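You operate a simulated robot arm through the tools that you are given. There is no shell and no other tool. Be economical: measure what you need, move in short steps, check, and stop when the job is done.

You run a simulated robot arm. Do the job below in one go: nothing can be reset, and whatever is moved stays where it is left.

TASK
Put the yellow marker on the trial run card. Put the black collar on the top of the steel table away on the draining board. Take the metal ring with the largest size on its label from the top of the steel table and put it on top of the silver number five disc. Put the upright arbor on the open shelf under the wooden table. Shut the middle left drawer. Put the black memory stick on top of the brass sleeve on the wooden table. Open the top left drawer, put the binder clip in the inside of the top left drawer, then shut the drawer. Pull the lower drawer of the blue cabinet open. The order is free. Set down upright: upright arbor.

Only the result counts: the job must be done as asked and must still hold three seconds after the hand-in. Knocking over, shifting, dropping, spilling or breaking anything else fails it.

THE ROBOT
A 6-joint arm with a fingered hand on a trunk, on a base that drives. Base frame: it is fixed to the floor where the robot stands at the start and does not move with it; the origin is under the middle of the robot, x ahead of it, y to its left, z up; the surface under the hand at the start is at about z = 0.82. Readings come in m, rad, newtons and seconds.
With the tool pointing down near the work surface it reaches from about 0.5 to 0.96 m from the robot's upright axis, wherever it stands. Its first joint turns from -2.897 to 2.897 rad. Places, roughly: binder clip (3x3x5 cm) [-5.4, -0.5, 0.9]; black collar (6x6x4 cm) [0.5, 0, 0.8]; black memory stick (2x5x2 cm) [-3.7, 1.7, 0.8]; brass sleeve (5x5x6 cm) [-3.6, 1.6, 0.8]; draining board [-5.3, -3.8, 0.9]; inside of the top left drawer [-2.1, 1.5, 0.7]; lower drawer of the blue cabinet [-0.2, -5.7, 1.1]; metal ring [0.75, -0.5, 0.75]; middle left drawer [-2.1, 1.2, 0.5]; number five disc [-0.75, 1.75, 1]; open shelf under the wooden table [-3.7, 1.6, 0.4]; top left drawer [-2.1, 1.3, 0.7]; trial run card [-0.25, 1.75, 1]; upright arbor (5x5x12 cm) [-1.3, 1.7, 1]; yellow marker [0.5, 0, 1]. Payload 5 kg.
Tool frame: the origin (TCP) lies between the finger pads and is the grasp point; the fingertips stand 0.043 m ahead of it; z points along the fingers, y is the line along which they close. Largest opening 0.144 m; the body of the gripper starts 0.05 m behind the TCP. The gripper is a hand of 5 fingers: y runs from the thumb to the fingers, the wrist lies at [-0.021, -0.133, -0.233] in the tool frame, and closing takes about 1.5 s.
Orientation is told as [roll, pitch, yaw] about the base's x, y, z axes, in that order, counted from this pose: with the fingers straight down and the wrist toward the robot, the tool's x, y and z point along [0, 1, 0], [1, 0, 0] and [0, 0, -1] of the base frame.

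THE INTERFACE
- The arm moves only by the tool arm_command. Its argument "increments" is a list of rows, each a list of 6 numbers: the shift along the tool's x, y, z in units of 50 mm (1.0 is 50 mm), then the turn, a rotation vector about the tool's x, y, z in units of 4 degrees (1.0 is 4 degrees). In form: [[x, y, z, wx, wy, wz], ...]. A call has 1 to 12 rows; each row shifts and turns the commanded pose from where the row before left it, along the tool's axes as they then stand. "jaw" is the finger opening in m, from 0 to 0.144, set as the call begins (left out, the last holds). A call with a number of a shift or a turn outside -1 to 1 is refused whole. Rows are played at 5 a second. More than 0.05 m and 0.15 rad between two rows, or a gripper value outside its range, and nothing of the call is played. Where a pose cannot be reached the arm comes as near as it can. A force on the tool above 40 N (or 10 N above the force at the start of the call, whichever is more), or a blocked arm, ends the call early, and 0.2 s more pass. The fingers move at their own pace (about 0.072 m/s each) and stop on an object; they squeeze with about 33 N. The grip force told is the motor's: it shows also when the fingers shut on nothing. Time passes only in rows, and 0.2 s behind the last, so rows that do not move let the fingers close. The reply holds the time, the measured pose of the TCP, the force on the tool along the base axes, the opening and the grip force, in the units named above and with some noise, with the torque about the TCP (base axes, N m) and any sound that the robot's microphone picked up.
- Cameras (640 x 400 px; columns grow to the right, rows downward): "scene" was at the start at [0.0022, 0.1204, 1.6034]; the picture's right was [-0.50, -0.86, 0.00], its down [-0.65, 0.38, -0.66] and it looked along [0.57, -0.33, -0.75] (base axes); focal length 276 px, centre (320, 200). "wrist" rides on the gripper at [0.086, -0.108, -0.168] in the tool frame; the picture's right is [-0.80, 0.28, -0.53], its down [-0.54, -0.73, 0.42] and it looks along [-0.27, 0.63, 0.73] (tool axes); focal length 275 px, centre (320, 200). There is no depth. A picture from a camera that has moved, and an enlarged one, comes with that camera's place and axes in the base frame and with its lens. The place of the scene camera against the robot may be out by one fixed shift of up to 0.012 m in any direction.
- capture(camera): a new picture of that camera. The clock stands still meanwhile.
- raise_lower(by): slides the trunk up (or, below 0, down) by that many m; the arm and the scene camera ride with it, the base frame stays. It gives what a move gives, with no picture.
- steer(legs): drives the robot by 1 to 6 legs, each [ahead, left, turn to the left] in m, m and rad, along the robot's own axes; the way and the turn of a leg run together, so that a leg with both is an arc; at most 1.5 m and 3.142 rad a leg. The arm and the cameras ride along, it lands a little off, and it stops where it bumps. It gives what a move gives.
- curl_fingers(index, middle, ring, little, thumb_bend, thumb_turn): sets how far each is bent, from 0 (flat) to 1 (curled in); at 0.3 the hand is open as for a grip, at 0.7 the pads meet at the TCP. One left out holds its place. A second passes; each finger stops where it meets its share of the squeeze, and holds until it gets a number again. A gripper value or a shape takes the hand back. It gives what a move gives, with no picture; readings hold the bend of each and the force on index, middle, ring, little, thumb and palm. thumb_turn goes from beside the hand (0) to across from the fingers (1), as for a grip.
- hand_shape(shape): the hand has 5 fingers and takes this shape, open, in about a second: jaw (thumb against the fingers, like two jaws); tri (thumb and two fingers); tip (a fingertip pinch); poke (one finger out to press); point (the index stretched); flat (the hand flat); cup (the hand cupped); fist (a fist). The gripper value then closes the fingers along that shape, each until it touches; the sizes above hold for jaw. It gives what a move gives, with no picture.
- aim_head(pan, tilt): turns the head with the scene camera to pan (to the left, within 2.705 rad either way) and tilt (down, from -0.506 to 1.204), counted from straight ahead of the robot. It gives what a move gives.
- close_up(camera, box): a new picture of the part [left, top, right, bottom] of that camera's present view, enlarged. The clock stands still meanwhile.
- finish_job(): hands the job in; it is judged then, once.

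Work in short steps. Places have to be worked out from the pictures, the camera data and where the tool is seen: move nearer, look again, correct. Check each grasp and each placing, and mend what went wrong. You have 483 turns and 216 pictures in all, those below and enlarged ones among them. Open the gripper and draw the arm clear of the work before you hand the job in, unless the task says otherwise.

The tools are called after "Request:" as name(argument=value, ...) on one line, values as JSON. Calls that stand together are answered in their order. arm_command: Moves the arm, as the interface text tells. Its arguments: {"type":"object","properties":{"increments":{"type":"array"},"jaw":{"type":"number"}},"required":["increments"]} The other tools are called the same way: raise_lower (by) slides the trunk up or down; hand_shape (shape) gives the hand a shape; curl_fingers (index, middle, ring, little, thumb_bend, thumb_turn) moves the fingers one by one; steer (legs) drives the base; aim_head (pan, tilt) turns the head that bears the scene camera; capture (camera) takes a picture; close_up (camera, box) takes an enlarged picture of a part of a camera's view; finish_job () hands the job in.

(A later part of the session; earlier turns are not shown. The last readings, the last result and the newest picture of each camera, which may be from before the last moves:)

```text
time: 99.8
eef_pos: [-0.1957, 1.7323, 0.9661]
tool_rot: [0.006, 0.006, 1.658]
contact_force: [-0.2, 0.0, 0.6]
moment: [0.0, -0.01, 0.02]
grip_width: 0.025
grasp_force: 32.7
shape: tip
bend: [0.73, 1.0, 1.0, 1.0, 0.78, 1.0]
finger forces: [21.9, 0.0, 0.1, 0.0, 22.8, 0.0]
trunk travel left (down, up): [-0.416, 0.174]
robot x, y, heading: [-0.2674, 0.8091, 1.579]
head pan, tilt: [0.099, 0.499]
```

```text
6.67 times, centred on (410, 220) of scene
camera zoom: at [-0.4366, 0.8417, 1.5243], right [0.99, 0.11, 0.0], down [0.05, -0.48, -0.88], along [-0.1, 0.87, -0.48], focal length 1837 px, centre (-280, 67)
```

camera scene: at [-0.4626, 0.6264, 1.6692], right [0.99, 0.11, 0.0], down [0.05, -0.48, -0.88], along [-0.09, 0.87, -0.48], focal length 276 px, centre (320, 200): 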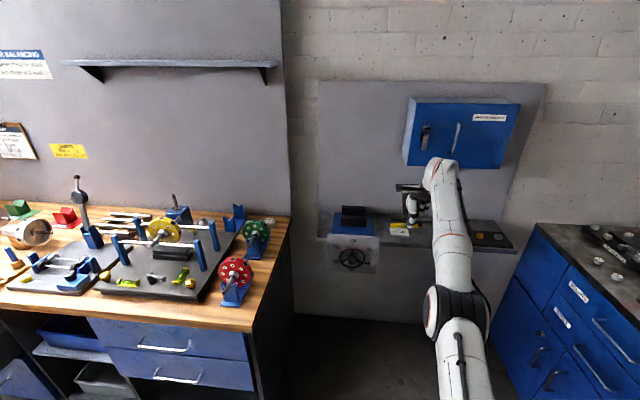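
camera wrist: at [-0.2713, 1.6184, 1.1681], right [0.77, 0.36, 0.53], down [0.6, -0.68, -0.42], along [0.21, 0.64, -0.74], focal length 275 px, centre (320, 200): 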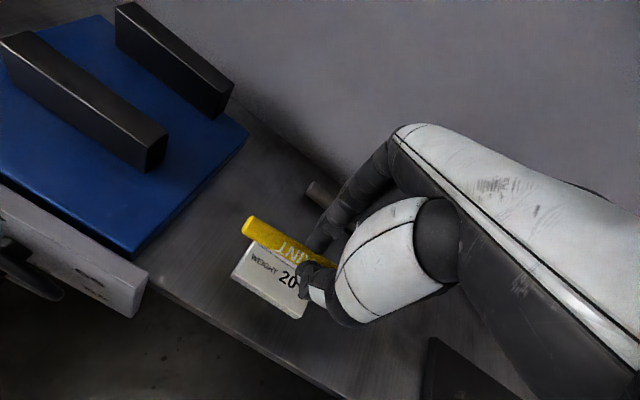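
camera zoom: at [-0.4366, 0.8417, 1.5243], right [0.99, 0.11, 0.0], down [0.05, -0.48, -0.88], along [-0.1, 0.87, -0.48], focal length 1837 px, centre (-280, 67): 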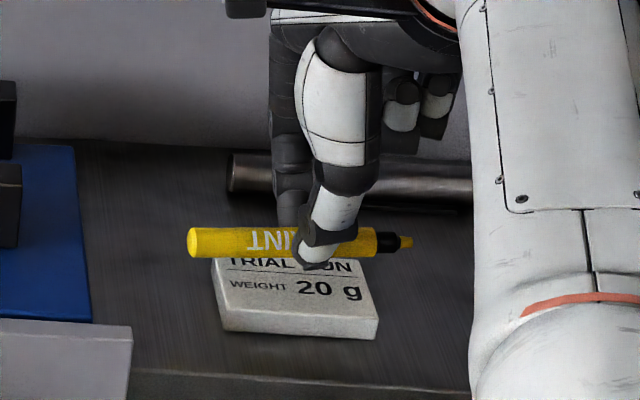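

Aligned nicely. I creep down to contact.

Request:
raise_lower(by=-0.01)

Request:
raise_lower(by=-0.005)

Request:
close_up(camera="scene", box=[370, 190, 450, 250])

```text
time: 100.4
eef_pos: [-0.1957, 1.7326, 0.9548]
tool_rot: [0.008, 0.006, 1.659]
contact_force: [-0.9, 0.3, 0.3]
moment: [-0.01, 0.0, -0.03]
grip_width: 0.025
grasp_force: 32.3
shape: tip
bend: [0.73, 1.0, 1.0, 1.0, 0.78, 1.0]
finger forces: [21.9, 0.0, 0.0, 0.0, 22.9, 0.0]
trunk travel left (down, up): [-0.406, 0.184]
robot x, y, heading: [-0.2673, 0.8047, 1.582]
head pan, tilt: [0.099, 0.499]
```

```text
time: 101.0
eef_pos: [-0.1966, 1.7325, 0.9497]
tool_rot: [0.008, 0.007, 1.657]
contact_force: [-0.7, 0.4, -0.4]
moment: [-0.01, 0.0, -0.02]
grip_width: 0.0252
grasp_force: 33.1
shape: tip
bend: [0.73, 1.0, 1.0, 1.0, 0.78, 1.0]
finger forces: [21.9, 0.0, 0.0, 0.1, 23.0, 0.1]
trunk travel left (down, up): [-0.401, 0.189]
robot x, y, heading: [-0.2671, 0.8117, 1.581]
head pan, tilt: [0.099, 0.499]
```

```text
6.67 times, centred on (410, 220) of scene
camera zoom: at [-0.4366, 0.8419, 1.5093], right [0.99, 0.11, 0.0], down [0.05, -0.48, -0.88], along [-0.1, 0.87, -0.48], focal length 1837 px, centre (-280, 67)
```

zoom: 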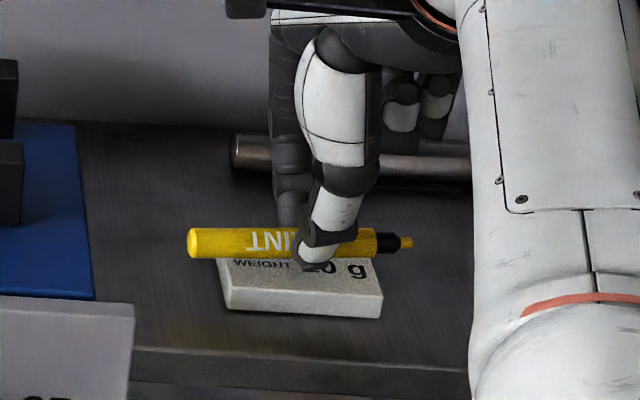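

No contact yet; a few mm further.

Request:
raise_lower(by=-0.004)

Request:
raise_lower(by=-0.003)

Request:
raise_lower(by=-0.003)

```text
time: 101.5
eef_pos: [-0.1973, 1.7325, 0.9456]
tool_rot: [0.008, 0.007, 1.659]
contact_force: [-0.5, 0.3, -0.5]
moment: [0.02, -0.02, 0.0]
grip_width: 0.0249
grasp_force: 33.2
shape: tip
bend: [0.73, 1.0, 1.0, 1.0, 0.78, 1.0]
finger forces: [21.9, 0.1, 0.0, 0.0, 22.8, 0.0]
trunk travel left (down, up): [-0.397, 0.193]
robot x, y, heading: [-0.2633, 0.8076, 1.582]
head pan, tilt: [0.099, 0.499]
```

```text
time: 102.0
eef_pos: [-0.1961, 1.7334, 0.9424]
tool_rot: [0.008, 0.006, 1.658]
contact_force: [-0.9, 0.0, -0.2]
moment: [0.02, 0.0, -0.02]
grip_width: 0.0251
grasp_force: 33.2
shape: tip
bend: [0.73, 1.0, 1.0, 1.0, 0.78, 1.0]
finger forces: [21.9, 0.0, 0.1, 0.1, 22.9, 0.1]
trunk travel left (down, up): [-0.394, 0.196]
robot x, y, heading: [-0.2635, 0.8044, 1.579]
head pan, tilt: [0.099, 0.499]
```

```text
time: 102.5
eef_pos: [-0.1967, 1.7333, 0.9398]
tool_rot: [0.008, 0.009, 1.658]
contact_force: [0.0, -0.8, 0.3]
moment: [-0.04, 0.03, 0.02]
grip_width: 0.0248
grasp_force: 32.8
shape: tip
bend: [0.73, 1.0, 1.0, 1.0, 0.78, 1.0]
finger forces: [21.9, 0.0, 0.0, 0.0, 22.9, 0.0]
trunk travel left (down, up): [-0.391, 0.199]
robot x, y, heading: [-0.2651, 0.808, 1.576]
head pan, tilt: [0.099, 0.499]
```

Request:
close_up(camera="scene", box=[370, 190, 450, 250])

Request:
raise_lower(by=-0.004)

Request:
raise_lower(by=-0.004)

```text
6.67 times, centred on (410, 220) of scene
camera zoom: at [-0.4366, 0.842, 1.4993], right [0.99, 0.11, 0.0], down [0.05, -0.48, -0.88], along [-0.1, 0.87, -0.48], focal length 1837 px, centre (-280, 67)
```

zoom: 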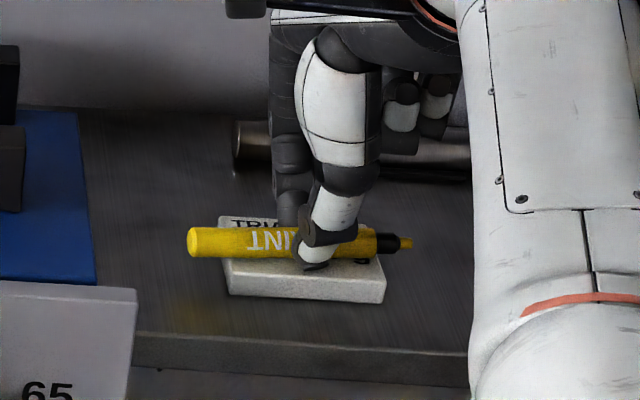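

```text
time: 103.1
eef_pos: [-0.1957, 1.7316, 0.9399]
tool_rot: [0.006, 0.003, 1.66]
contact_force: [0.2, -0.8, 11.3]
moment: [0.05, 0.08, -0.03]
grip_width: 0.0252
grasp_force: 33.0
shape: tip
bend: [0.73, 1.0, 1.0, 1.0, 0.78, 1.0]
finger forces: [27.0, 0.1, 0.0, 0.0, 27.0, 0.0]
trunk travel left (down, up): [-0.387, 0.203]
robot x, y, heading: [-0.2658, 0.814, 1.579]
head pan, tilt: [0.099, 0.499]
```

```text
time: 103.6
eef_pos: [-0.1955, 1.7319, 0.9393]
tool_rot: [0.004, -0.001, 1.658]
contact_force: [-0.4, 2.7, 30.8]
moment: [0.32, 0.08, -0.04]
grip_width: 0.0258
grasp_force: 33.7
shape: tip
bend: [0.73, 1.0, 1.0, 1.0, 0.78, 1.0]
finger forces: [38.4, 0.0, 0.0, 0.0, 30.7, 0.1]
trunk travel left (down, up): [-0.383, 0.207]
robot x, y, heading: [-0.2681, 0.8076, 1.581]
head pan, tilt: [0.099, 0.499]
```

Contact with the card (31 N). I relieve 5 mm and open the pinch gently, then look.

Request:
raise_lower(by=0.005)

Request:
arm_command(increments=[[0, 0, 0, 0, 0, 0], [0, 0, 0, 0, 0, 0], [0, 0, 0, 0, 0, 0], [0, 0, 0, 0, 0, 0], [0, 0, 0, 0, 0, 0]], jaw=0.04)

Request:
close_up(camera="scene", box=[370, 190, 450, 250])

```text
time: 104.1
eef_pos: [-0.1955, 1.7329, 0.9382]
tool_rot: [0.005, 0.005, 1.659]
contact_force: [-1.1, 4.1, 22.1]
moment: [0.3, 0.08, -0.03]
grip_width: 0.0253
grasp_force: 32.6
shape: tip
bend: [0.73, 1.0, 1.0, 1.0, 0.78, 1.0]
finger forces: [34.7, 0.1, 0.0, 0.0, 28.0, 0.0]
trunk travel left (down, up): [-0.388, 0.202]
robot x, y, heading: [-0.2628, 0.8073, 1.582]
head pan, tilt: [0.099, 0.499]
```

```text
time: 105.3
eef_pos: [-0.1954, 1.7318, 0.9367]
tool_rot: [0.006, 0.006, 1.658]
contact_force: [1.1, -5.1, 14.1]
moment: [0.05, 0.06, 0.04]
grip_width: 0.0388
grasp_force: 0.1
shape: tip
bend: [0.74, 0.98, 0.99, 0.99, 0.74, 1.0]
finger forces: [14.1, 0.1, 0.0, 0.0, 0.1, 0.1]
trunk travel left (down, up): [-0.388, 0.202]
robot x, y, heading: [-0.2638, 0.8064, 1.578]
head pan, tilt: [0.099, 0.499]
```

```text
6.67 times, centred on (410, 220) of scene
camera zoom: at [-0.4365, 0.84, 1.4963], right [0.99, 0.11, 0.0], down [0.05, -0.47, -0.88], along [-0.1, 0.87, -0.48], focal length 1837 px, centre (-280, 67)
```

zoom: 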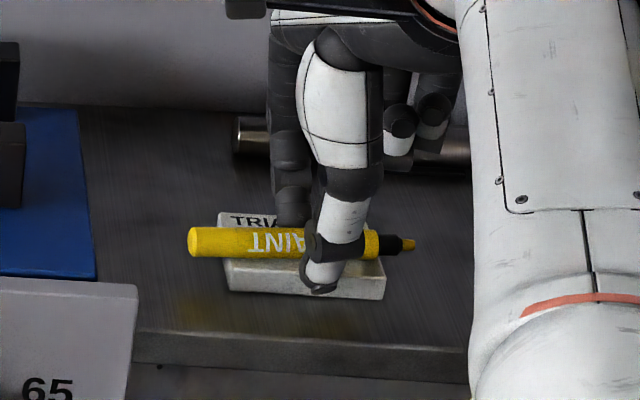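

The marker rests on the card. I lift 2 cm, then 5 more, checking it stays.

Request:
raise_lower(by=0.02)

Request:
raise_lower(by=0.04)

Request:
steer(legs=[[-0.35, 0, 0]])

Request:
close_up(camera="scene", box=[320, 130, 520, 255])

```text
time: 106.0
eef_pos: [-0.1956, 1.7332, 0.9544]
tool_rot: [0.007, 0.008, 1.659]
contact_force: [-1.0, 0.6, -1.4]
moment: [0.03, 0.02, 0.01]
grip_width: 0.0399
grasp_force: 0.1
shape: tip
bend: [0.73, 0.98, 0.99, 0.99, 0.74, 1.0]
finger forces: [0.0, 0.1, 0.0, 0.0, 0.0, 0.0]
trunk travel left (down, up): [-0.408, 0.182]
robot x, y, heading: [-0.2654, 0.8119, 1.577]
head pan, tilt: [0.099, 0.499]
```

```text
time: 106.8
eef_pos: [-0.1967, 1.7333, 0.9975]
tool_rot: [0.007, 0.006, 1.658]
contact_force: [-0.3, -0.3, 0.3]
moment: [-0.05, 0.04, -0.04]
grip_width: 0.0399
grasp_force: 0.0
shape: tip
bend: [0.73, 0.98, 0.99, 0.99, 0.74, 1.0]
finger forces: [0.0, 0.0, 0.1, 0.0, 0.1, 0.0]
trunk travel left (down, up): [-0.448, 0.142]
robot x, y, heading: [-0.2672, 0.8057, 1.579]
head pan, tilt: [0.099, 0.499]
```

```text
time: 109.1
eef_pos: [-0.1923, 1.3854, 0.9969]
tool_rot: [0.006, 0.007, 1.657]
contact_force: [0.3, -0.4, 0.3]
moment: [-0.02, 0.04, -0.02]
grip_width: 0.0396
grasp_force: 0.1
shape: tip
bend: [0.73, 0.98, 0.99, 0.99, 0.74, 1.0]
finger forces: [0.0, 0.0, 0.0, 0.0, 0.0, 0.0]
trunk travel left (down, up): [-0.448, 0.142]
robot x, y, heading: [-0.265, 0.4627, 1.578]
head pan, tilt: [0.099, 0.499]
```

```text
3.20 times, centred on (420, 192) of scene
camera zoom: at [-0.4335, 0.4944, 1.5563], right [0.99, 0.11, 0.0], down [0.05, -0.48, -0.88], along [-0.09, 0.87, -0.48], focal length 882 px, centre (0, 224)
```

zoom: 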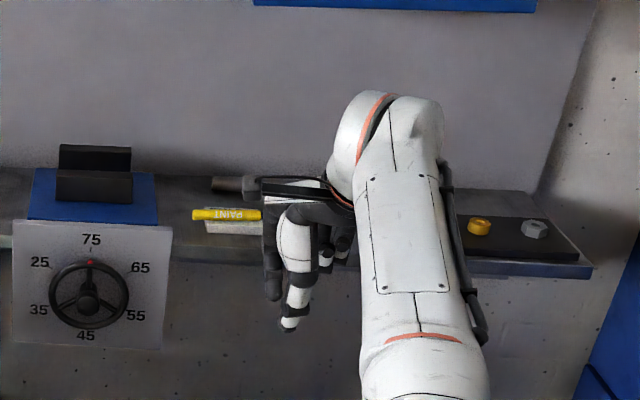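

The marker lies on the card. While here, I look left for the silver number five disc and the arbor on the wooden bench.

Request:
aim_head(pan=0.5, tilt=0.45)

Request:
close_up(camera="scene", box=[160, 100, 400, 250])

```text
time: 110.0
eef_pos: [-0.1928, 1.385, 0.9974]
tool_rot: [0.006, 0.008, 1.655]
contact_force: [0.0, 0.1, 0.7]
moment: [0.01, 0.0, 0.01]
grip_width: 0.0398
grasp_force: 0.1
shape: tip
bend: [0.73, 0.98, 0.99, 0.99, 0.74, 1.0]
finger forces: [0.0, 0.0, 0.1, 0.1, 0.1, 0.0]
trunk travel left (down, up): [-0.448, 0.142]
robot x, y, heading: [-0.2599, 0.4572, 1.58]
head pan, tilt: [0.499, 0.45]
```

```text
2.67 times, centred on (280, 175) of scene
camera zoom: at [-0.4683, 0.4844, 1.5607], right [0.87, 0.49, 0.0], down [0.21, -0.38, -0.9], along [-0.44, 0.79, -0.44], focal length 735 px, centre (427, 267)
```

zoom: 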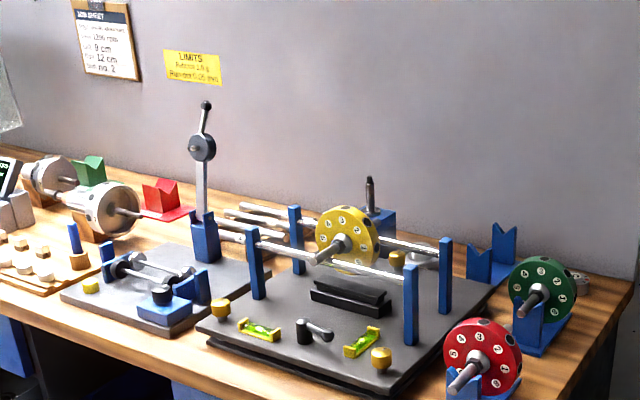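

I zoom in strongly on the bench's right end to see the number five disc.

Request:
close_up(camera="scene", box=[330, 180, 410, 230])

Request:
close_up(camera="scene", box=[260, 150, 360, 215])

```text
8.00 times, centred on (370, 205) of scene
camera zoom: at [-0.4683, 0.4844, 1.5607], right [0.87, 0.49, 0.0], down [0.21, -0.38, -0.9], along [-0.44, 0.79, -0.44], focal length 2204 px, centre (-80, 160)
```

zoom: 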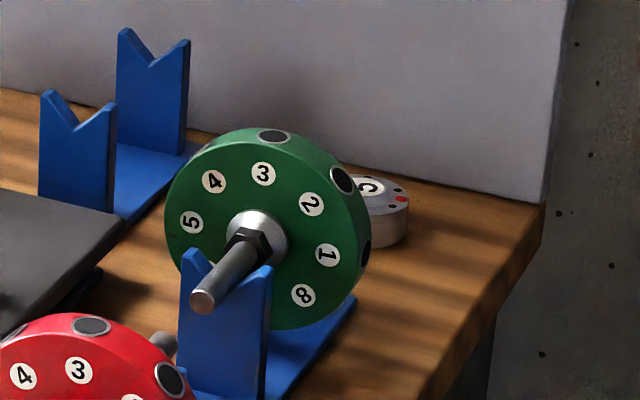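

```text
6.15 times, centred on (310, 182) of scene
camera zoom: at [-0.4683, 0.4844, 1.5607], right [0.87, 0.49, 0.0], down [0.21, -0.38, -0.9], along [-0.44, 0.79, -0.44], focal length 1695 px, centre (382, 308)
```

zoom: 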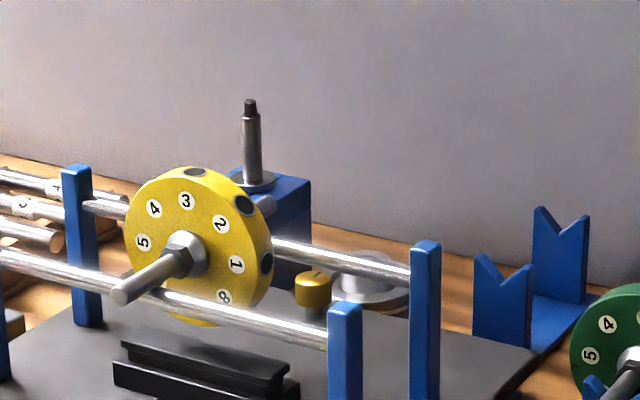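

The "5" disc lies flat at about [-0.83, 1.72] behind the green wheel, and the arbor stands in a blue block behind the yellow wheel. Next: ring 38. I raise the trunk, retract the arm and turn the hand to a −45° yaw.

Request:
raise_lower(by=0.14)

Request:
arm_command(increments=[[0, -1, 0, 0, 0, 0], [0, -1, 0, 0, 0, 0], [0, -1, 0, 0, 0, 0], [0, -1, 0, 0, 0, 0], [0, -1, 0, 0, 0, 0], [0, 0, 0, 0, 0, 1], [0, 0, 0, 0, 0, 1], [0, 0, 0, 0, 0, 1], [0, 0, 0, 0, 0, 1], [0, 0, 0, 0, 0, 1], [0, 0, 0, 0, 0, 1], [0, 0, 0, 0, 0, 1]], jaw=0.1)

Request:
steer(legs=[[-0.3, 0, 0], [0, 0, -1.58]])

Request:
arm_command(increments=[[0, 0, 0, 0, 0, 1], [0, 0, 0, 0, 0, 1], [0, 0, 0, 0, 0, 1], [0, 0, 0, 0, 0, 1], [0, 0, 0, 0, 0, 1], [0, 0, 0, 0, 0, 0]])

```text
time: 111.6
eef_pos: [-0.1914, 1.3851, 1.1367]
tool_rot: [0.007, 0.006, 1.657]
contact_force: [0.2, 0.3, 0.2]
moment: [0.02, 0.03, 0.02]
grip_width: 0.0401
grasp_force: 0.1
shape: tip
bend: [0.73, 0.98, 0.99, 0.99, 0.74, 1.0]
finger forces: [0.1, 0.1, 0.0, 0.0, 0.0, 0.0]
trunk travel left (down, up): [-0.588, 0.002]
robot x, y, heading: [-0.2639, 0.4607, 1.574]
head pan, tilt: [0.499, 0.45]
```

```text
time: 114.2
eef_pos: [-0.1403, 1.3662, 1.1981]
tool_rot: [0.001, 0.012, 1.165]
contact_force: [0.0, -0.1, 0.5]
moment: [-0.01, 0.0, 0.0]
grip_width: 0.0996
grasp_force: 0.1
shape: tip
bend: [0.28, 0.98, 0.99, 0.99, 0.6, 0.99]
finger forces: [0.0, 0.0, 0.0, 0.0, 0.0, 0.0]
out of reach, approached as far as the arm can: row 1, 2, 3, 4, 5, 6, 7, 9
trunk travel left (down, up): [-0.588, 0.002]
robot x, y, heading: [-0.2594, 0.4571, 1.581]
head pan, tilt: [0.499, 0.45]
```

```text
time: 120.1
eef_pos: [0.6421, 0.0287, 1.1979]
tool_rot: [0.001, 0.012, -0.412]
contact_force: [0.5, 0.0, 0.3]
moment: [0.01, 0.0, 0.01]
grip_width: 0.0996
grasp_force: 0.1
shape: tip
bend: [0.28, 0.98, 0.99, 0.99, 0.6, 0.99]
finger forces: [0.0, 0.1, 0.0, 0.0, 0.1, 0.0]
trunk travel left (down, up): [-0.588, 0.002]
robot x, y, heading: [-0.2649, 0.1571, -0.001]
head pan, tilt: [0.499, 0.45]
```

```text
time: 121.5
eef_pos: [0.6321, 0.0309, 1.1935]
tool_rot: [-0.005, 0.009, -0.76]
contact_force: [0.1, -0.3, -0.2]
moment: [0.0, -0.01, 0.02]
grip_width: 0.0998
grasp_force: 0.1
shape: tip
bend: [0.28, 0.98, 0.99, 0.99, 0.6, 0.99]
finger forces: [0.0, 0.1, 0.1, 0.0, 0.0, 0.0]
out of reach, approached as far as the arm can: row 3, 4, 5
trunk travel left (down, up): [-0.588, 0.002]
robot x, y, heading: [-0.2594, 0.159, -0.003]
head pan, tilt: [0.499, 0.45]
```

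The arm seems to be in an elbow-low branch that cannot come near. I look at it with the head before planning.

Request:
aim_head(pan=-0.2, tilt=0.8)

Request:
capture(camera="scene")

```text
time: 122.6
eef_pos: [0.6303, 0.0331, 1.1939]
tool_rot: [-0.002, 0.012, -0.762]
contact_force: [-0.7, -0.1, 0.6]
moment: [0.0, 0.03, -0.03]
grip_width: 0.0997
grasp_force: 0.1
shape: tip
bend: [0.28, 0.98, 0.99, 0.99, 0.6, 0.99]
finger forces: [0.1, 0.0, 0.0, 0.1, 0.1, 0.1]
trunk travel left (down, up): [-0.588, 0.002]
robot x, y, heading: [-0.2606, 0.1603, 0.007]
head pan, tilt: [-0.201, 0.799]
```

```text
147 pictures are left
camera scene: at [-0.2472, 0.3046, 1.6703], right [-0.2, -0.98, 0.0], down [-0.7, 0.14, -0.7], along [0.68, -0.14, -0.72], focal length 276 px, centre (320, 200)
```

scene: 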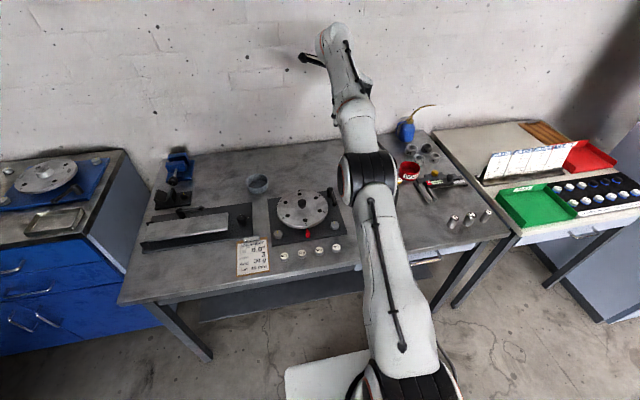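

The arm is in an elbow-down branch. I back up for room and try stretching the arm straight and then drawing it in, to get back to elbow-up.

Request:
steer(legs=[[-0.4, 0, 0]])

Request:
arm_command(increments=[[0.6, 0.7, 0, 0, 0, -1], [0.6, 0.7, 0, 0, 0, -1], [0.6, 0.7, 0, 0, 0, -1], [0.6, 0.7, 0, 0, 0, -1], [0.6, 0.7, 0, 0, 0, -1], [0.5, 0.8, 0, 0, 0, -1], [0.4, 0.8, 0, 0, 0, -1], [0.3, 0.9, 0, 0, 0, -1]])

Request:
capture(camera="scene")

```text
time: 125.1
eef_pos: [0.2307, 0.033, 1.1954]
tool_rot: [-0.001, 0.011, -0.76]
contact_force: [1.1, 0.0, 0.8]
moment: [0.02, -0.01, 0.01]
grip_width: 0.0997
grasp_force: 0.0
shape: tip
bend: [0.28, 0.98, 0.99, 0.99, 0.6, 0.99]
finger forces: [0.1, 0.0, 0.0, 0.1, 0.0, 0.0]
trunk travel left (down, up): [-0.588, 0.002]
robot x, y, heading: [-0.6596, 0.1611, -0.002]
head pan, tilt: [-0.201, 0.799]
```

```text
time: 126.9
eef_pos: [0.2814, 0.1246, 1.0857]
tool_rot: [0.003, 0.014, -0.202]
contact_force: [0.3, -0.6, 1.0]
moment: [0.01, 0.04, 0.0]
grip_width: 0.0997
grasp_force: 0.0
shape: tip
bend: [0.28, 0.98, 0.99, 0.99, 0.6, 0.99]
finger forces: [0.0, 0.0, 0.0, 0.0, 0.1, 0.1]
out of reach, approached as far as the arm can: row 1, 2, 3, 4, 5, 6, 7, 8
trunk travel left (down, up): [-0.588, 0.002]
robot x, y, heading: [-0.6643, 0.1573, 0.003]
head pan, tilt: [-0.201, 0.799]
```

```text
146 pictures are left
camera scene: at [-0.6466, 0.3045, 1.6703], right [-0.2, -0.98, 0.0], down [-0.7, 0.14, -0.7], along [0.68, -0.14, -0.72], focal length 276 px, centre (320, 200)
```

scene: 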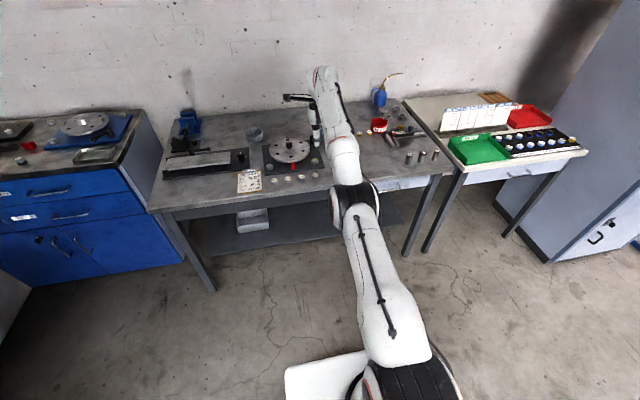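

The arm is nearly straight at 0.95 m ahead. Now draw it in and slightly up, watching which way the elbow goes.

Request:
arm_command(increments=[[0, -1, 0, 0, 0, -0.5], [0, -1, 0, 0, 0, -0.5], [0, -1, 0, 0, 0, -0.5], [0, -1, 0, 0, 0, -0.5], [0, -1, 0, 0, 0, -0.5], [0, -1, 0, 0, 0, -0.5]])

Request:
capture(camera="scene")

```text
time: 128.3
eef_pos: [0.2643, 0.142, 1.1547]
tool_rot: [0.007, 0.011, 0.008]
contact_force: [0.0, 0.6, 0.4]
moment: [0.03, -0.01, -0.01]
grip_width: 0.0998
grasp_force: 0.1
shape: tip
bend: [0.28, 0.98, 0.99, 0.99, 0.6, 0.99]
finger forces: [0.1, 0.1, 0.0, 0.0, 0.1, 0.0]
out of reach, approached as far as the arm can: row 1, 2, 3, 4, 5, 6
trunk travel left (down, up): [-0.588, 0.002]
robot x, y, heading: [-0.6619, 0.1619, 0.003]
head pan, tilt: [-0.201, 0.799]
```

```text
145 pictures are left
camera scene: at [-0.6479, 0.3046, 1.6703], right [-0.2, -0.98, 0.0], down [-0.7, 0.14, -0.7], along [0.68, -0.14, -0.72], focal length 276 px, centre (320, 200)
```

scene: 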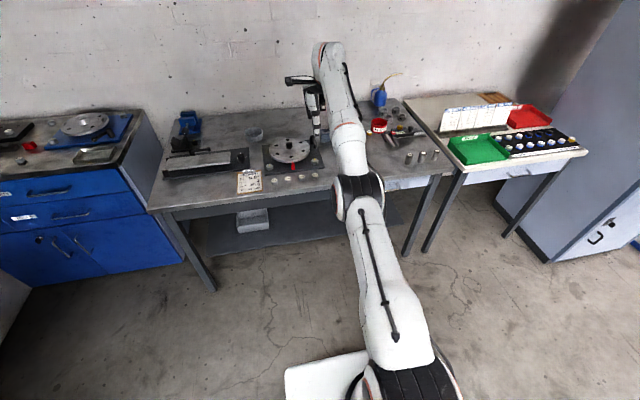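

The wrist limit pushes it up again. I back clear of the table and drive the TCP down to straighten the arm past the singularity, then draw in.

Request:
steer(legs=[[-0.35, 0, 0]])

Request:
arm_command(increments=[[0, 0, 1, 0, 0, 0], [0, 0, 1, 0, 0, 0], [0, 0, 1, 0, 0, 0], [0, 0, 1, 0, 0, 0], [0, 0, 1, 0, 0, 0], [0, 0, 1, 0, 0, 0], [0, 0, 1, 0, 0, 0], [0, 0, 1, 0, 0, 0], [0, -1, 0, 0, 0, 0], [0, -1, 0, 0, 0, 0], [0, -1, 0, 0, 0, 0], [0, -1, 0, 0, 0, 0]])

Request:
capture(camera="scene")

```text
time: 130.6
eef_pos: [-0.088, 0.1376, 1.1529]
tool_rot: [0.007, 0.014, 0.001]
contact_force: [-0.1, -0.1, -0.2]
moment: [0.0, -0.04, -0.02]
grip_width: 0.1001
grasp_force: 0.1
shape: tip
bend: [0.28, 0.98, 0.99, 0.99, 0.6, 0.99]
finger forces: [0.0, 0.0, 0.0, 0.0, 0.0, 0.1]
trunk travel left (down, up): [-0.588, 0.002]
robot x, y, heading: [-1.014, 0.1586, -0.009]
head pan, tilt: [-0.201, 0.799]
```

```text
time: 133.4
eef_pos: [-0.1383, 0.126, 0.8386]
tool_rot: [-0.121, -0.134, 0.132]
contact_force: [2.3, 0.6, 6.1]
moment: [-0.01, 0.29, 0.04]
grip_width: 0.0999
grasp_force: 0.1
shape: tip
bend: [0.28, 0.98, 0.99, 0.99, 0.6, 0.99]
finger forces: [0.0, 0.0, 0.1, 0.0, 0.0, 0.1]
out of reach, approached as far as the arm can: row 1, 2, 3, 7, 8, 9, 10, 12
trunk travel left (down, up): [-0.588, 0.002]
robot x, y, heading: [-1.011, 0.1622, -0.004]
head pan, tilt: [-0.201, 0.799]
stopped in row 12: the arm was blocked; the commanded pose is now the measured one
```

```text
144 pictures are left
camera scene: at [-0.9984, 0.3058, 1.6706], right [-0.21, -0.98, 0.0], down [-0.7, 0.15, -0.7], along [0.68, -0.14, -0.72], focal length 276 px, centre (320, 200)
```

scene: 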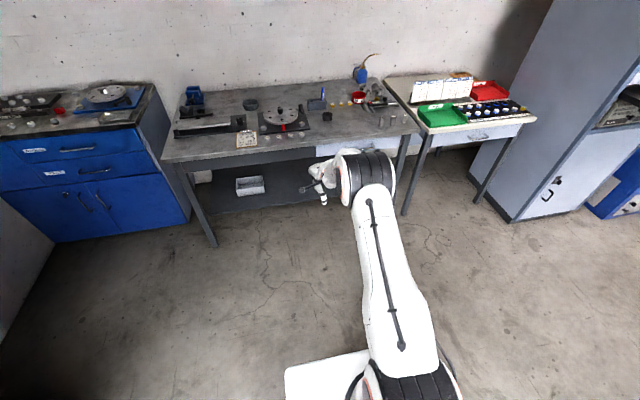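

The elbow has flipped up. I level the hand again and draw it in and up to a comfortable carry pose.

Request:
arm_command(increments=[[0, -0.5, -0.5, 0.63, 0.58, 0.63], [0, -0.5, -0.5, 0.63, 0.58, 0.63], [0, -0.5, -0.5, 0.63, 0.58, 0.63], [0, -0.5, -0.8, 0, 0, 0], [0, -0.5, -0.8, 0, 0, 0], [0, -0.5, -0.8, 0, 0, 0], [0, -0.5, -0.8, 0, 0, 0]])

Request:
capture(camera="scene")

```text
time: 135.0
eef_pos: [-0.3263, 0.1238, 1.0594]
tool_rot: [0.014, 0.008, -0.008]
contact_force: [0.1, 0.0, 0.3]
moment: [0.0, -0.02, -0.04]
grip_width: 0.1001
grasp_force: 0.1
shape: tip
bend: [0.28, 0.98, 0.99, 0.99, 0.6, 0.99]
finger forces: [0.0, 0.0, 0.0, 0.0, 0.0, 0.0]
trunk travel left (down, up): [-0.588, 0.002]
robot x, y, heading: [-1.0139, 0.1666, -0.009]
head pan, tilt: [-0.201, 0.799]
```

```text
143 pictures are left
camera scene: at [-0.9998, 0.3059, 1.6703], right [-0.21, -0.98, 0.0], down [-0.7, 0.15, -0.7], along [0.68, -0.14, -0.72], focal length 276 px, centre (320, 200)
```

scene: 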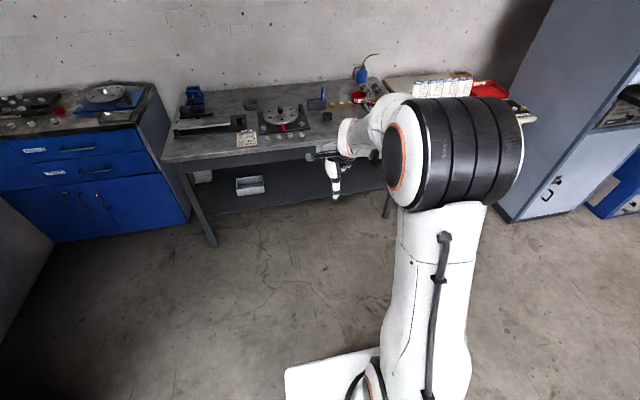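

Elbow-up is restored. Now turn the hand −45° in yaw and drive to the steel table for ring 38.

Request:
arm_command(increments=[[0, 0, 0, 0, 0, 1], [0, 0, 0, 0, 0, 1], [0, 0, 0, 0, 0, 1], [0, 0, 0, 0, 0, 1], [0, 0, 0, 0, 0, 1], [0, 0, 0, 0, 0, 1], [0, 0, 0, 0, 0, 1], [0, 0, 0, 0, 0, 1], [0, 0, 0, 0, 0, 1], [0, 0, 0, 0, 0, 1], [0, 0, 0, 0, 0, 1]])

Request:
steer(legs=[[1.0, -0.36, 0]])

Request:
aim_head(pan=-0.3, tilt=0.75)

Request:
capture(camera="wrist")

Request:
capture(camera="scene")

```text
time: 137.4
eef_pos: [-0.3248, 0.1244, 1.059]
tool_rot: [0.005, 0.014, -0.777]
contact_force: [-0.4, -0.7, 0.3]
moment: [0.0, -0.01, 0.0]
grip_width: 0.0999
grasp_force: 0.0
shape: tip
bend: [0.28, 0.98, 0.99, 0.99, 0.6, 0.99]
finger forces: [0.1, 0.0, 0.0, 0.0, 0.0, 0.1]
trunk travel left (down, up): [-0.588, 0.002]
robot x, y, heading: [-1.0139, 0.1623, -0.009]
head pan, tilt: [-0.201, 0.799]
```

```text
time: 142.8
eef_pos: [0.6624, -0.238, 1.0587]
tool_rot: [0.005, 0.013, -0.771]
contact_force: [0.8, -0.4, -0.3]
moment: [-0.01, 0.02, -0.01]
grip_width: 0.0998
grasp_force: 0.0
shape: tip
bend: [0.28, 0.98, 0.99, 0.99, 0.6, 0.99]
finger forces: [0.0, 0.1, 0.1, 0.0, 0.1, 0.0]
trunk travel left (down, up): [-0.588, 0.002]
robot x, y, heading: [-0.0314, -0.2004, -0.008]
head pan, tilt: [-0.201, 0.799]
```

```text
time: 143.4
eef_pos: [0.6626, -0.2368, 1.0584]
tool_rot: [0.005, 0.014, -0.773]
contact_force: [0.3, -0.3, -0.4]
moment: [-0.02, 0.01, 0.01]
grip_width: 0.1001
grasp_force: 0.0
shape: tip
bend: [0.28, 0.98, 0.99, 0.99, 0.6, 0.99]
finger forces: [0.0, 0.0, 0.1, 0.0, 0.1, 0.0]
trunk travel left (down, up): [-0.588, 0.002]
robot x, y, heading: [-0.0278, -0.2017, -0.009]
head pan, tilt: [-0.3, 0.75]
```

```text
142 pictures are left
camera wrist: at [0.6465, -0.1023, 1.2269], right [-0.35, -0.78, 0.53], down [-0.9, 0.12, -0.42], along [0.26, -0.62, -0.74], focal length 275 px, centre (320, 200)
```

wrist: 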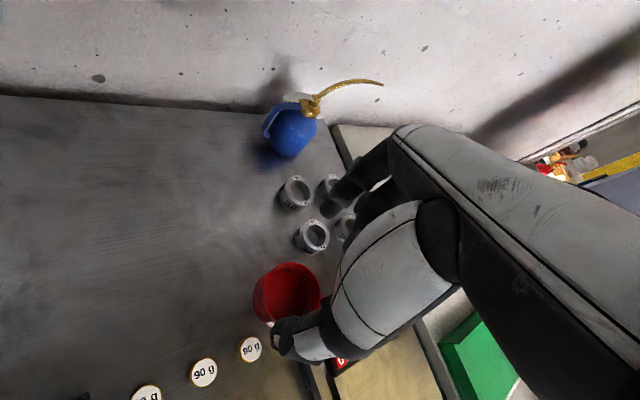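

```text
141 pictures are left
camera scene: at [-0.0127, -0.0656, 1.6743], right [-0.3, -0.95, 0.0], down [-0.65, 0.2, -0.73], along [0.7, -0.22, -0.68], focal length 276 px, centre (320, 200)
```

scene: 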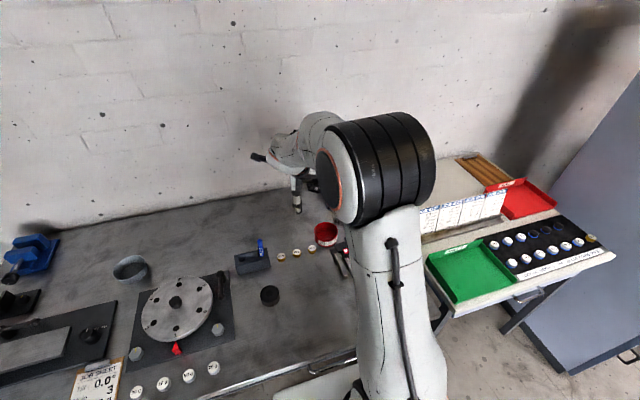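

Ring 38 sits at about [0.806, -0.380] (next to the oil can) — straight along tool y by 20 cm. I move over it.

Request:
arm_command(increments=[[0, 1, 0, 0, 0, 0], [0, 1, 0, 0, 0, 0], [0, 1, 0, 0, 0, 0], [0, 1, 0, 0, 0, 0], [0, 0, 0.8, 0, 0, 0], [0, 0, 0.6, 0, 0, 0], [0, 0, 0, 0, 0, 0]])

Request:
capture(camera="wrist")

```text
time: 145.1
eef_pos: [0.8073, -0.3778, 0.985]
tool_rot: [0.004, 0.013, -0.773]
contact_force: [0.3, 0.7, 0.8]
moment: [0.01, 0.02, -0.02]
grip_width: 0.1003
grasp_force: 0.0
shape: tip
bend: [0.28, 0.98, 0.99, 0.99, 0.6, 0.99]
finger forces: [0.0, 0.1, 0.0, 0.1, 0.0, 0.1]
trunk travel left (down, up): [-0.588, 0.002]
robot x, y, heading: [-0.0259, -0.2025, -0.008]
head pan, tilt: [-0.3, 0.75]
```

```text
140 pictures are left
camera wrist: at [0.7907, -0.2428, 1.1546], right [-0.35, -0.78, 0.53], down [-0.9, 0.12, -0.42], along [0.26, -0.62, -0.74], focal length 275 px, centre (320, 200)
```

wrist: 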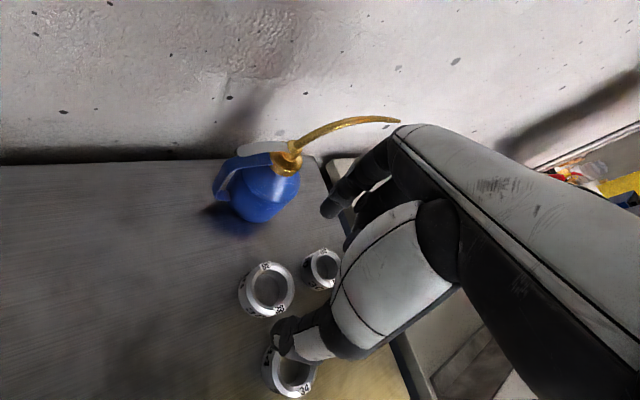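

Ring centre computes to [0.803, -0.383]. I shift 7 mm and descend most of the way with a 9 cm opening.

Request:
arm_command(increments=[[-0.14, 0, 0.5, 0, 0, 0], [0, 0, 0.6, 0, 0, 0], [0, 0, 0.5, 0, 0, 0], [0, 0, 0, 0, 0, 0]], jaw=0.09)

Request:
capture(camera="wrist")

```text
time: 146.1
eef_pos: [0.7998, -0.3823, 0.9069]
tool_rot: [0.005, 0.015, -0.773]
contact_force: [0.0, -0.3, 0.0]
moment: [0.02, 0.02, -0.02]
grip_width: 0.0902
grasp_force: 0.0
shape: tip
bend: [0.29, 0.98, 0.99, 0.99, 0.64, 1.0]
finger forces: [0.0, 0.0, 0.0, 0.0, 0.1, 0.0]
trunk travel left (down, up): [-0.588, 0.002]
robot x, y, heading: [-0.0252, -0.204, -0.005]
head pan, tilt: [-0.3, 0.75]
```

```text
139 pictures are left
camera wrist: at [0.7844, -0.2458, 1.0747], right [-0.35, -0.78, 0.53], down [-0.9, 0.12, -0.42], along [0.26, -0.62, -0.74], focal length 275 px, centre (320, 200)
```

wrist: 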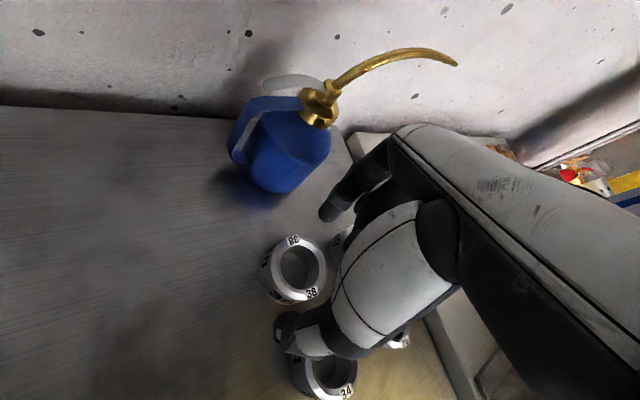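

Well centred. I descend the last 3.3 cm and close.

Request:
arm_command(increments=[[0, 0, 0.35, 0, 0, 0], [0, 0, 0.3, 0, 0, 0], [0, 0, 0, 0, 0, 0]])

Request:
arm_command(increments=[[0, 0, 0, 0, 0, 0], [0, 0, 0, 0, 0, 0], [0, 0, 0, 0, 0, 0], [0, 0, 0, 0, 0, 0], [0, 0, 0, 0, 0, 0], [0, 0, 0, 0, 0, 0]], jaw=0.02)

Request:
capture(camera="wrist")

```text
time: 146.8
eef_pos: [0.8, -0.3805, 0.8732]
tool_rot: [0.004, 0.015, -0.775]
contact_force: [-0.2, 0.3, -0.8]
moment: [0.0, -0.01, 0.01]
grip_width: 0.0905
grasp_force: 0.1
shape: tip
bend: [0.29, 0.98, 0.99, 0.99, 0.64, 1.0]
finger forces: [0.0, 0.0, 0.0, 0.0, 0.0, 0.0]
trunk travel left (down, up): [-0.588, 0.002]
robot x, y, heading: [-0.0285, -0.2041, -0.008]
head pan, tilt: [-0.3, 0.75]
```

```text
time: 148.2
eef_pos: [0.7996, -0.3803, 0.873]
tool_rot: [0.007, 0.015, -0.773]
contact_force: [-0.6, -0.8, 0.7]
moment: [0.02, -0.03, 0.02]
grip_width: 0.0506
grasp_force: 32.9
shape: tip
bend: [0.73, 1.0, 1.0, 1.0, 0.74, 1.0]
finger forces: [29.9, 0.0, 0.0, 0.0, 29.9, 0.0]
trunk travel left (down, up): [-0.588, 0.002]
robot x, y, heading: [-0.029, -0.1973, -0.007]
head pan, tilt: [-0.3, 0.75]
```

```text
138 pictures are left
camera wrist: at [0.7841, -0.2451, 1.0419], right [-0.35, -0.78, 0.53], down [-0.9, 0.12, -0.41], along [0.26, -0.62, -0.74], focal length 275 px, centre (320, 200)
```

wrist: 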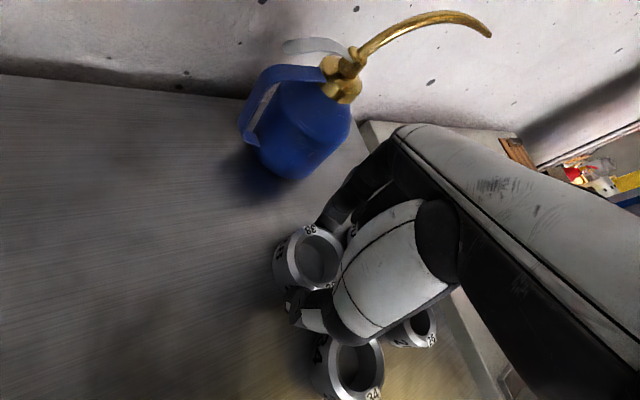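

Gripped (30 N, 5 cm wide). I lift straight up and check.

Request:
arm_command(increments=[[0, 0, -0.6, 0, 0, 0], [0, 0, -0.9, 0, 0, 0], [0, 0, -0.9, 0, 0, 0], [0, 0, -0.9, 0, 0, 0], [0, 0, -0.9, 0, 0, 0], [0, 0, 0, 0, 0, 0]])

Request:
capture(camera="wrist")

```text
time: 149.7
eef_pos: [0.8013, -0.3827, 1.0826]
tool_rot: [0.005, 0.017, -0.773]
contact_force: [-0.5, 0.2, -0.8]
moment: [0.03, -0.01, -0.06]
grip_width: 0.0505
grasp_force: 32.9
shape: tip
bend: [0.73, 1.0, 1.0, 1.0, 0.74, 1.0]
finger forces: [30.0, 0.0, 0.1, 0.0, 30.0, 0.0]
trunk travel left (down, up): [-0.588, 0.002]
robot x, y, heading: [-0.0269, -0.2018, -0.004]
head pan, tilt: [-0.3, 0.75]
```

```text
137 pictures are left
camera wrist: at [0.7856, -0.2476, 1.2516], right [-0.35, -0.78, 0.53], down [-0.9, 0.12, -0.41], along [0.26, -0.62, -0.74], focal length 275 px, centre (320, 200)
```

wrist: 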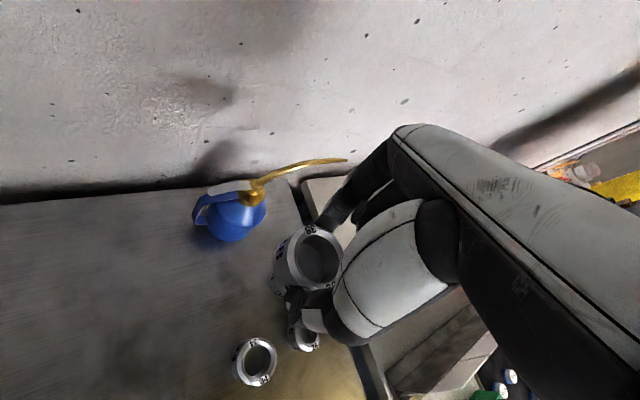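

Ring is in hand. I back away, square the hand and raise it for carrying.

Request:
steer(legs=[[-0.5, 0, 0]])

Request:
arm_command(increments=[[0, 0, -0.5, 0, 0, -1], [0, 0, -0.5, 0, 0, -1], [0, 0, -0.5, 0, 0, -1], [0, 0, -0.5, 0, 0, -1], [0, 0, 0, 0, 0, -1], [0, 0, 0, 0, 0, -1], [0, 0, 0, 0, 0, -1], [0, 0, 0, 0, 0, -1], [0, 0, 0, 0, 0, -1], [0, 0, 0, 0, 0, -1], [0.9, 0, 0, 0, 0, -1], [0.9, 0, 0, 0, 0, 0]])

Request:
arm_command(increments=[[0.9, 0, 0, 0, 0, 0], [0.9, 0, 0, 0, 0, 0], [0, 0, 0, 0, 0, 0]])

Request:
steer(legs=[[0, 0, 1.575], [0.8, -0.27, 0], [0, 0, 0.7]])

Request:
aim_head(pan=0.0, tilt=0.55)

Request:
capture(camera="scene")

Request:
capture(camera="wrist")

```text
time: 152.6
eef_pos: [0.3119, -0.3738, 1.0835]
tool_rot: [0.005, 0.015, -0.764]
contact_force: [0.3, -0.5, -0.6]
moment: [0.01, -0.01, -0.03]
grip_width: 0.0506
grasp_force: 32.9
shape: tip
bend: [0.73, 1.0, 1.0, 1.0, 0.74, 1.0]
finger forces: [30.1, 0.0, 0.0, 0.0, 30.0, 0.1]
trunk travel left (down, up): [-0.588, 0.002]
robot x, y, heading: [-0.5156, -0.1977, 0.003]
head pan, tilt: [-0.3, 0.75]
```

```text
time: 155.2
eef_pos: [0.3157, -0.2839, 1.1838]
tool_rot: [0.013, 0.006, 0.007]
contact_force: [0.2, 0.6, -1.7]
moment: [-0.07, -0.05, -0.01]
grip_width: 0.0501
grasp_force: 32.6
shape: tip
bend: [0.73, 1.0, 1.0, 1.0, 0.74, 1.0]
finger forces: [30.2, 0.0, 0.0, 0.1, 30.0, 0.0]
trunk travel left (down, up): [-0.588, 0.002]
robot x, y, heading: [-0.5178, -0.2004, 0.006]
head pan, tilt: [-0.3, 0.75]
```

```text
time: 155.9
eef_pos: [0.3149, -0.1943, 1.1853]
tool_rot: [0.015, 0.009, 0.004]
contact_force: [-0.4, -0.3, -1.3]
moment: [0.01, 0.01, 0.03]
grip_width: 0.0502
grasp_force: 33.3
shape: tip
bend: [0.73, 1.0, 1.0, 1.0, 0.74, 1.0]
finger forces: [30.1, 0.0, 0.1, 0.0, 30.0, 0.0]
trunk travel left (down, up): [-0.588, 0.002]
robot x, y, heading: [-0.5177, -0.1988, 0.001]
head pan, tilt: [-0.3, 0.75]
```

```text
time: 166.2
eef_pos: [-0.7893, 1.2447, 1.1861]
tool_rot: [0.015, 0.006, 2.271]
contact_force: [-1.0, 0.0, -0.4]
moment: [0.01, -0.03, 0.01]
grip_width: 0.0499
grasp_force: 32.7
shape: tip
bend: [0.73, 1.0, 1.0, 1.0, 0.74, 1.0]
finger forces: [29.5, 0.0, 0.1, 0.0, 29.4, 0.0]
trunk travel left (down, up): [-0.588, 0.002]
robot x, y, heading: [-0.2524, 0.6091, 2.275]
head pan, tilt: [-0.3, 0.75]
```

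```text
time: 167.0
eef_pos: [-0.7909, 1.2449, 1.1869]
tool_rot: [0.014, 0.007, 2.272]
contact_force: [-0.5, 0.4, -0.3]
moment: [0.0, 0.0, -0.05]
grip_width: 0.0498
grasp_force: 33.4
shape: tip
bend: [0.73, 1.0, 1.0, 1.0, 0.74, 1.0]
finger forces: [29.5, 0.1, 0.0, 0.0, 29.5, 0.0]
trunk travel left (down, up): [-0.588, 0.002]
robot x, y, heading: [-0.2503, 0.6108, 2.271]
head pan, tilt: [0.0, 0.55]
```

```text
136 pictures are left
camera scene: at [-0.3937, 0.5379, 1.6916], right [0.76, 0.65, 0.0], down [0.34, -0.4, -0.85], along [-0.55, 0.65, -0.52], focal length 276 px, centre (320, 200)
```

scene: 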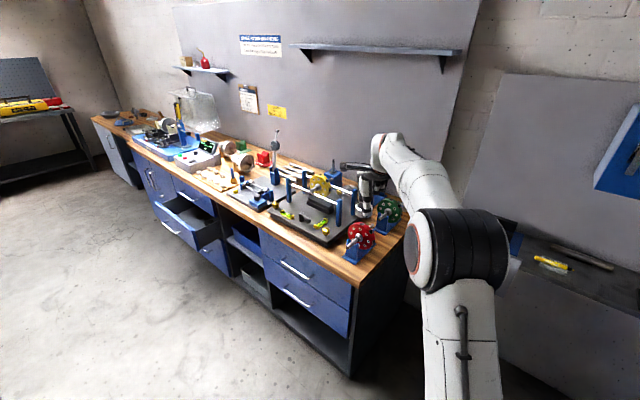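

```text
135 pictures are left
camera wrist: at [-0.7846, 1.108, 1.3547], right [0.43, 0.74, 0.52], down [0.88, -0.21, -0.42], along [-0.2, 0.64, -0.74], focal length 275 px, centre (320, 200)
```

wrist: 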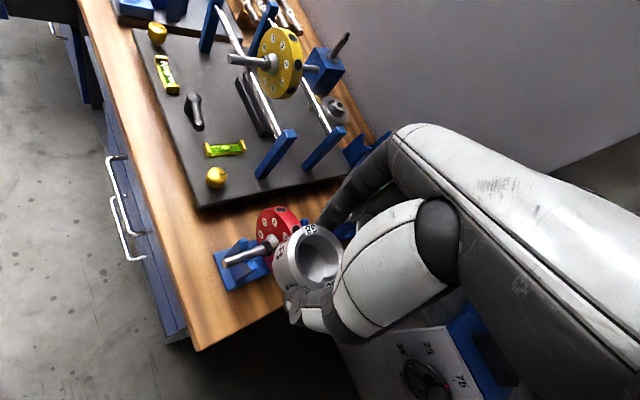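

Now I shift the robot toward the disc, stopping ~12 cm short to look down on it.

Request:
steer(legs=[[0.281, -0.21, 0]])

Request:
capture(camera="wrist")

Request:
close_up(camera="scene", box=[300, 110, 460, 230])

```text
time: 169.2
eef_pos: [-0.8044, 1.5909, 1.1854]
tool_rot: [0.014, 0.008, 2.266]
contact_force: [0.6, 0.8, -0.9]
moment: [-0.01, 0.0, 0.06]
grip_width: 0.05
grasp_force: 33.0
shape: tip
bend: [0.73, 1.0, 1.0, 1.0, 0.74, 1.0]
finger forces: [29.6, 0.1, 0.0, 0.0, 29.4, 0.0]
trunk travel left (down, up): [-0.588, 0.002]
robot x, y, heading: [-0.2676, 0.9576, 2.27]
head pan, tilt: [0.0, 0.55]
```

```text
134 pictures are left
camera wrist: at [-0.8, 1.4546, 1.3544], right [0.43, 0.74, 0.52], down [0.88, -0.21, -0.42], along [-0.2, 0.64, -0.74], focal length 275 px, centre (320, 200)
```

wrist: 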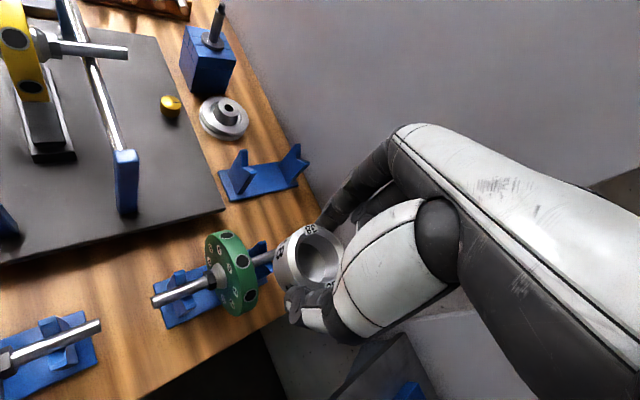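

```text
3.33 times, centred on (380, 170) of scene
camera zoom: at [-0.4125, 0.8823, 1.6917], right [0.77, 0.64, 0.0], down [0.34, -0.4, -0.85], along [-0.55, 0.65, -0.52], focal length 918 px, centre (120, 300)
```

zoom: 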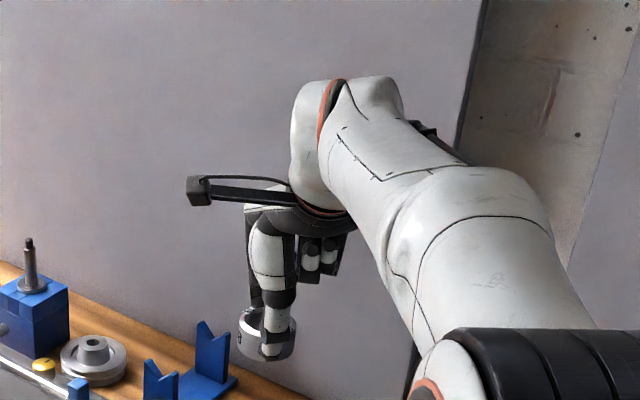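

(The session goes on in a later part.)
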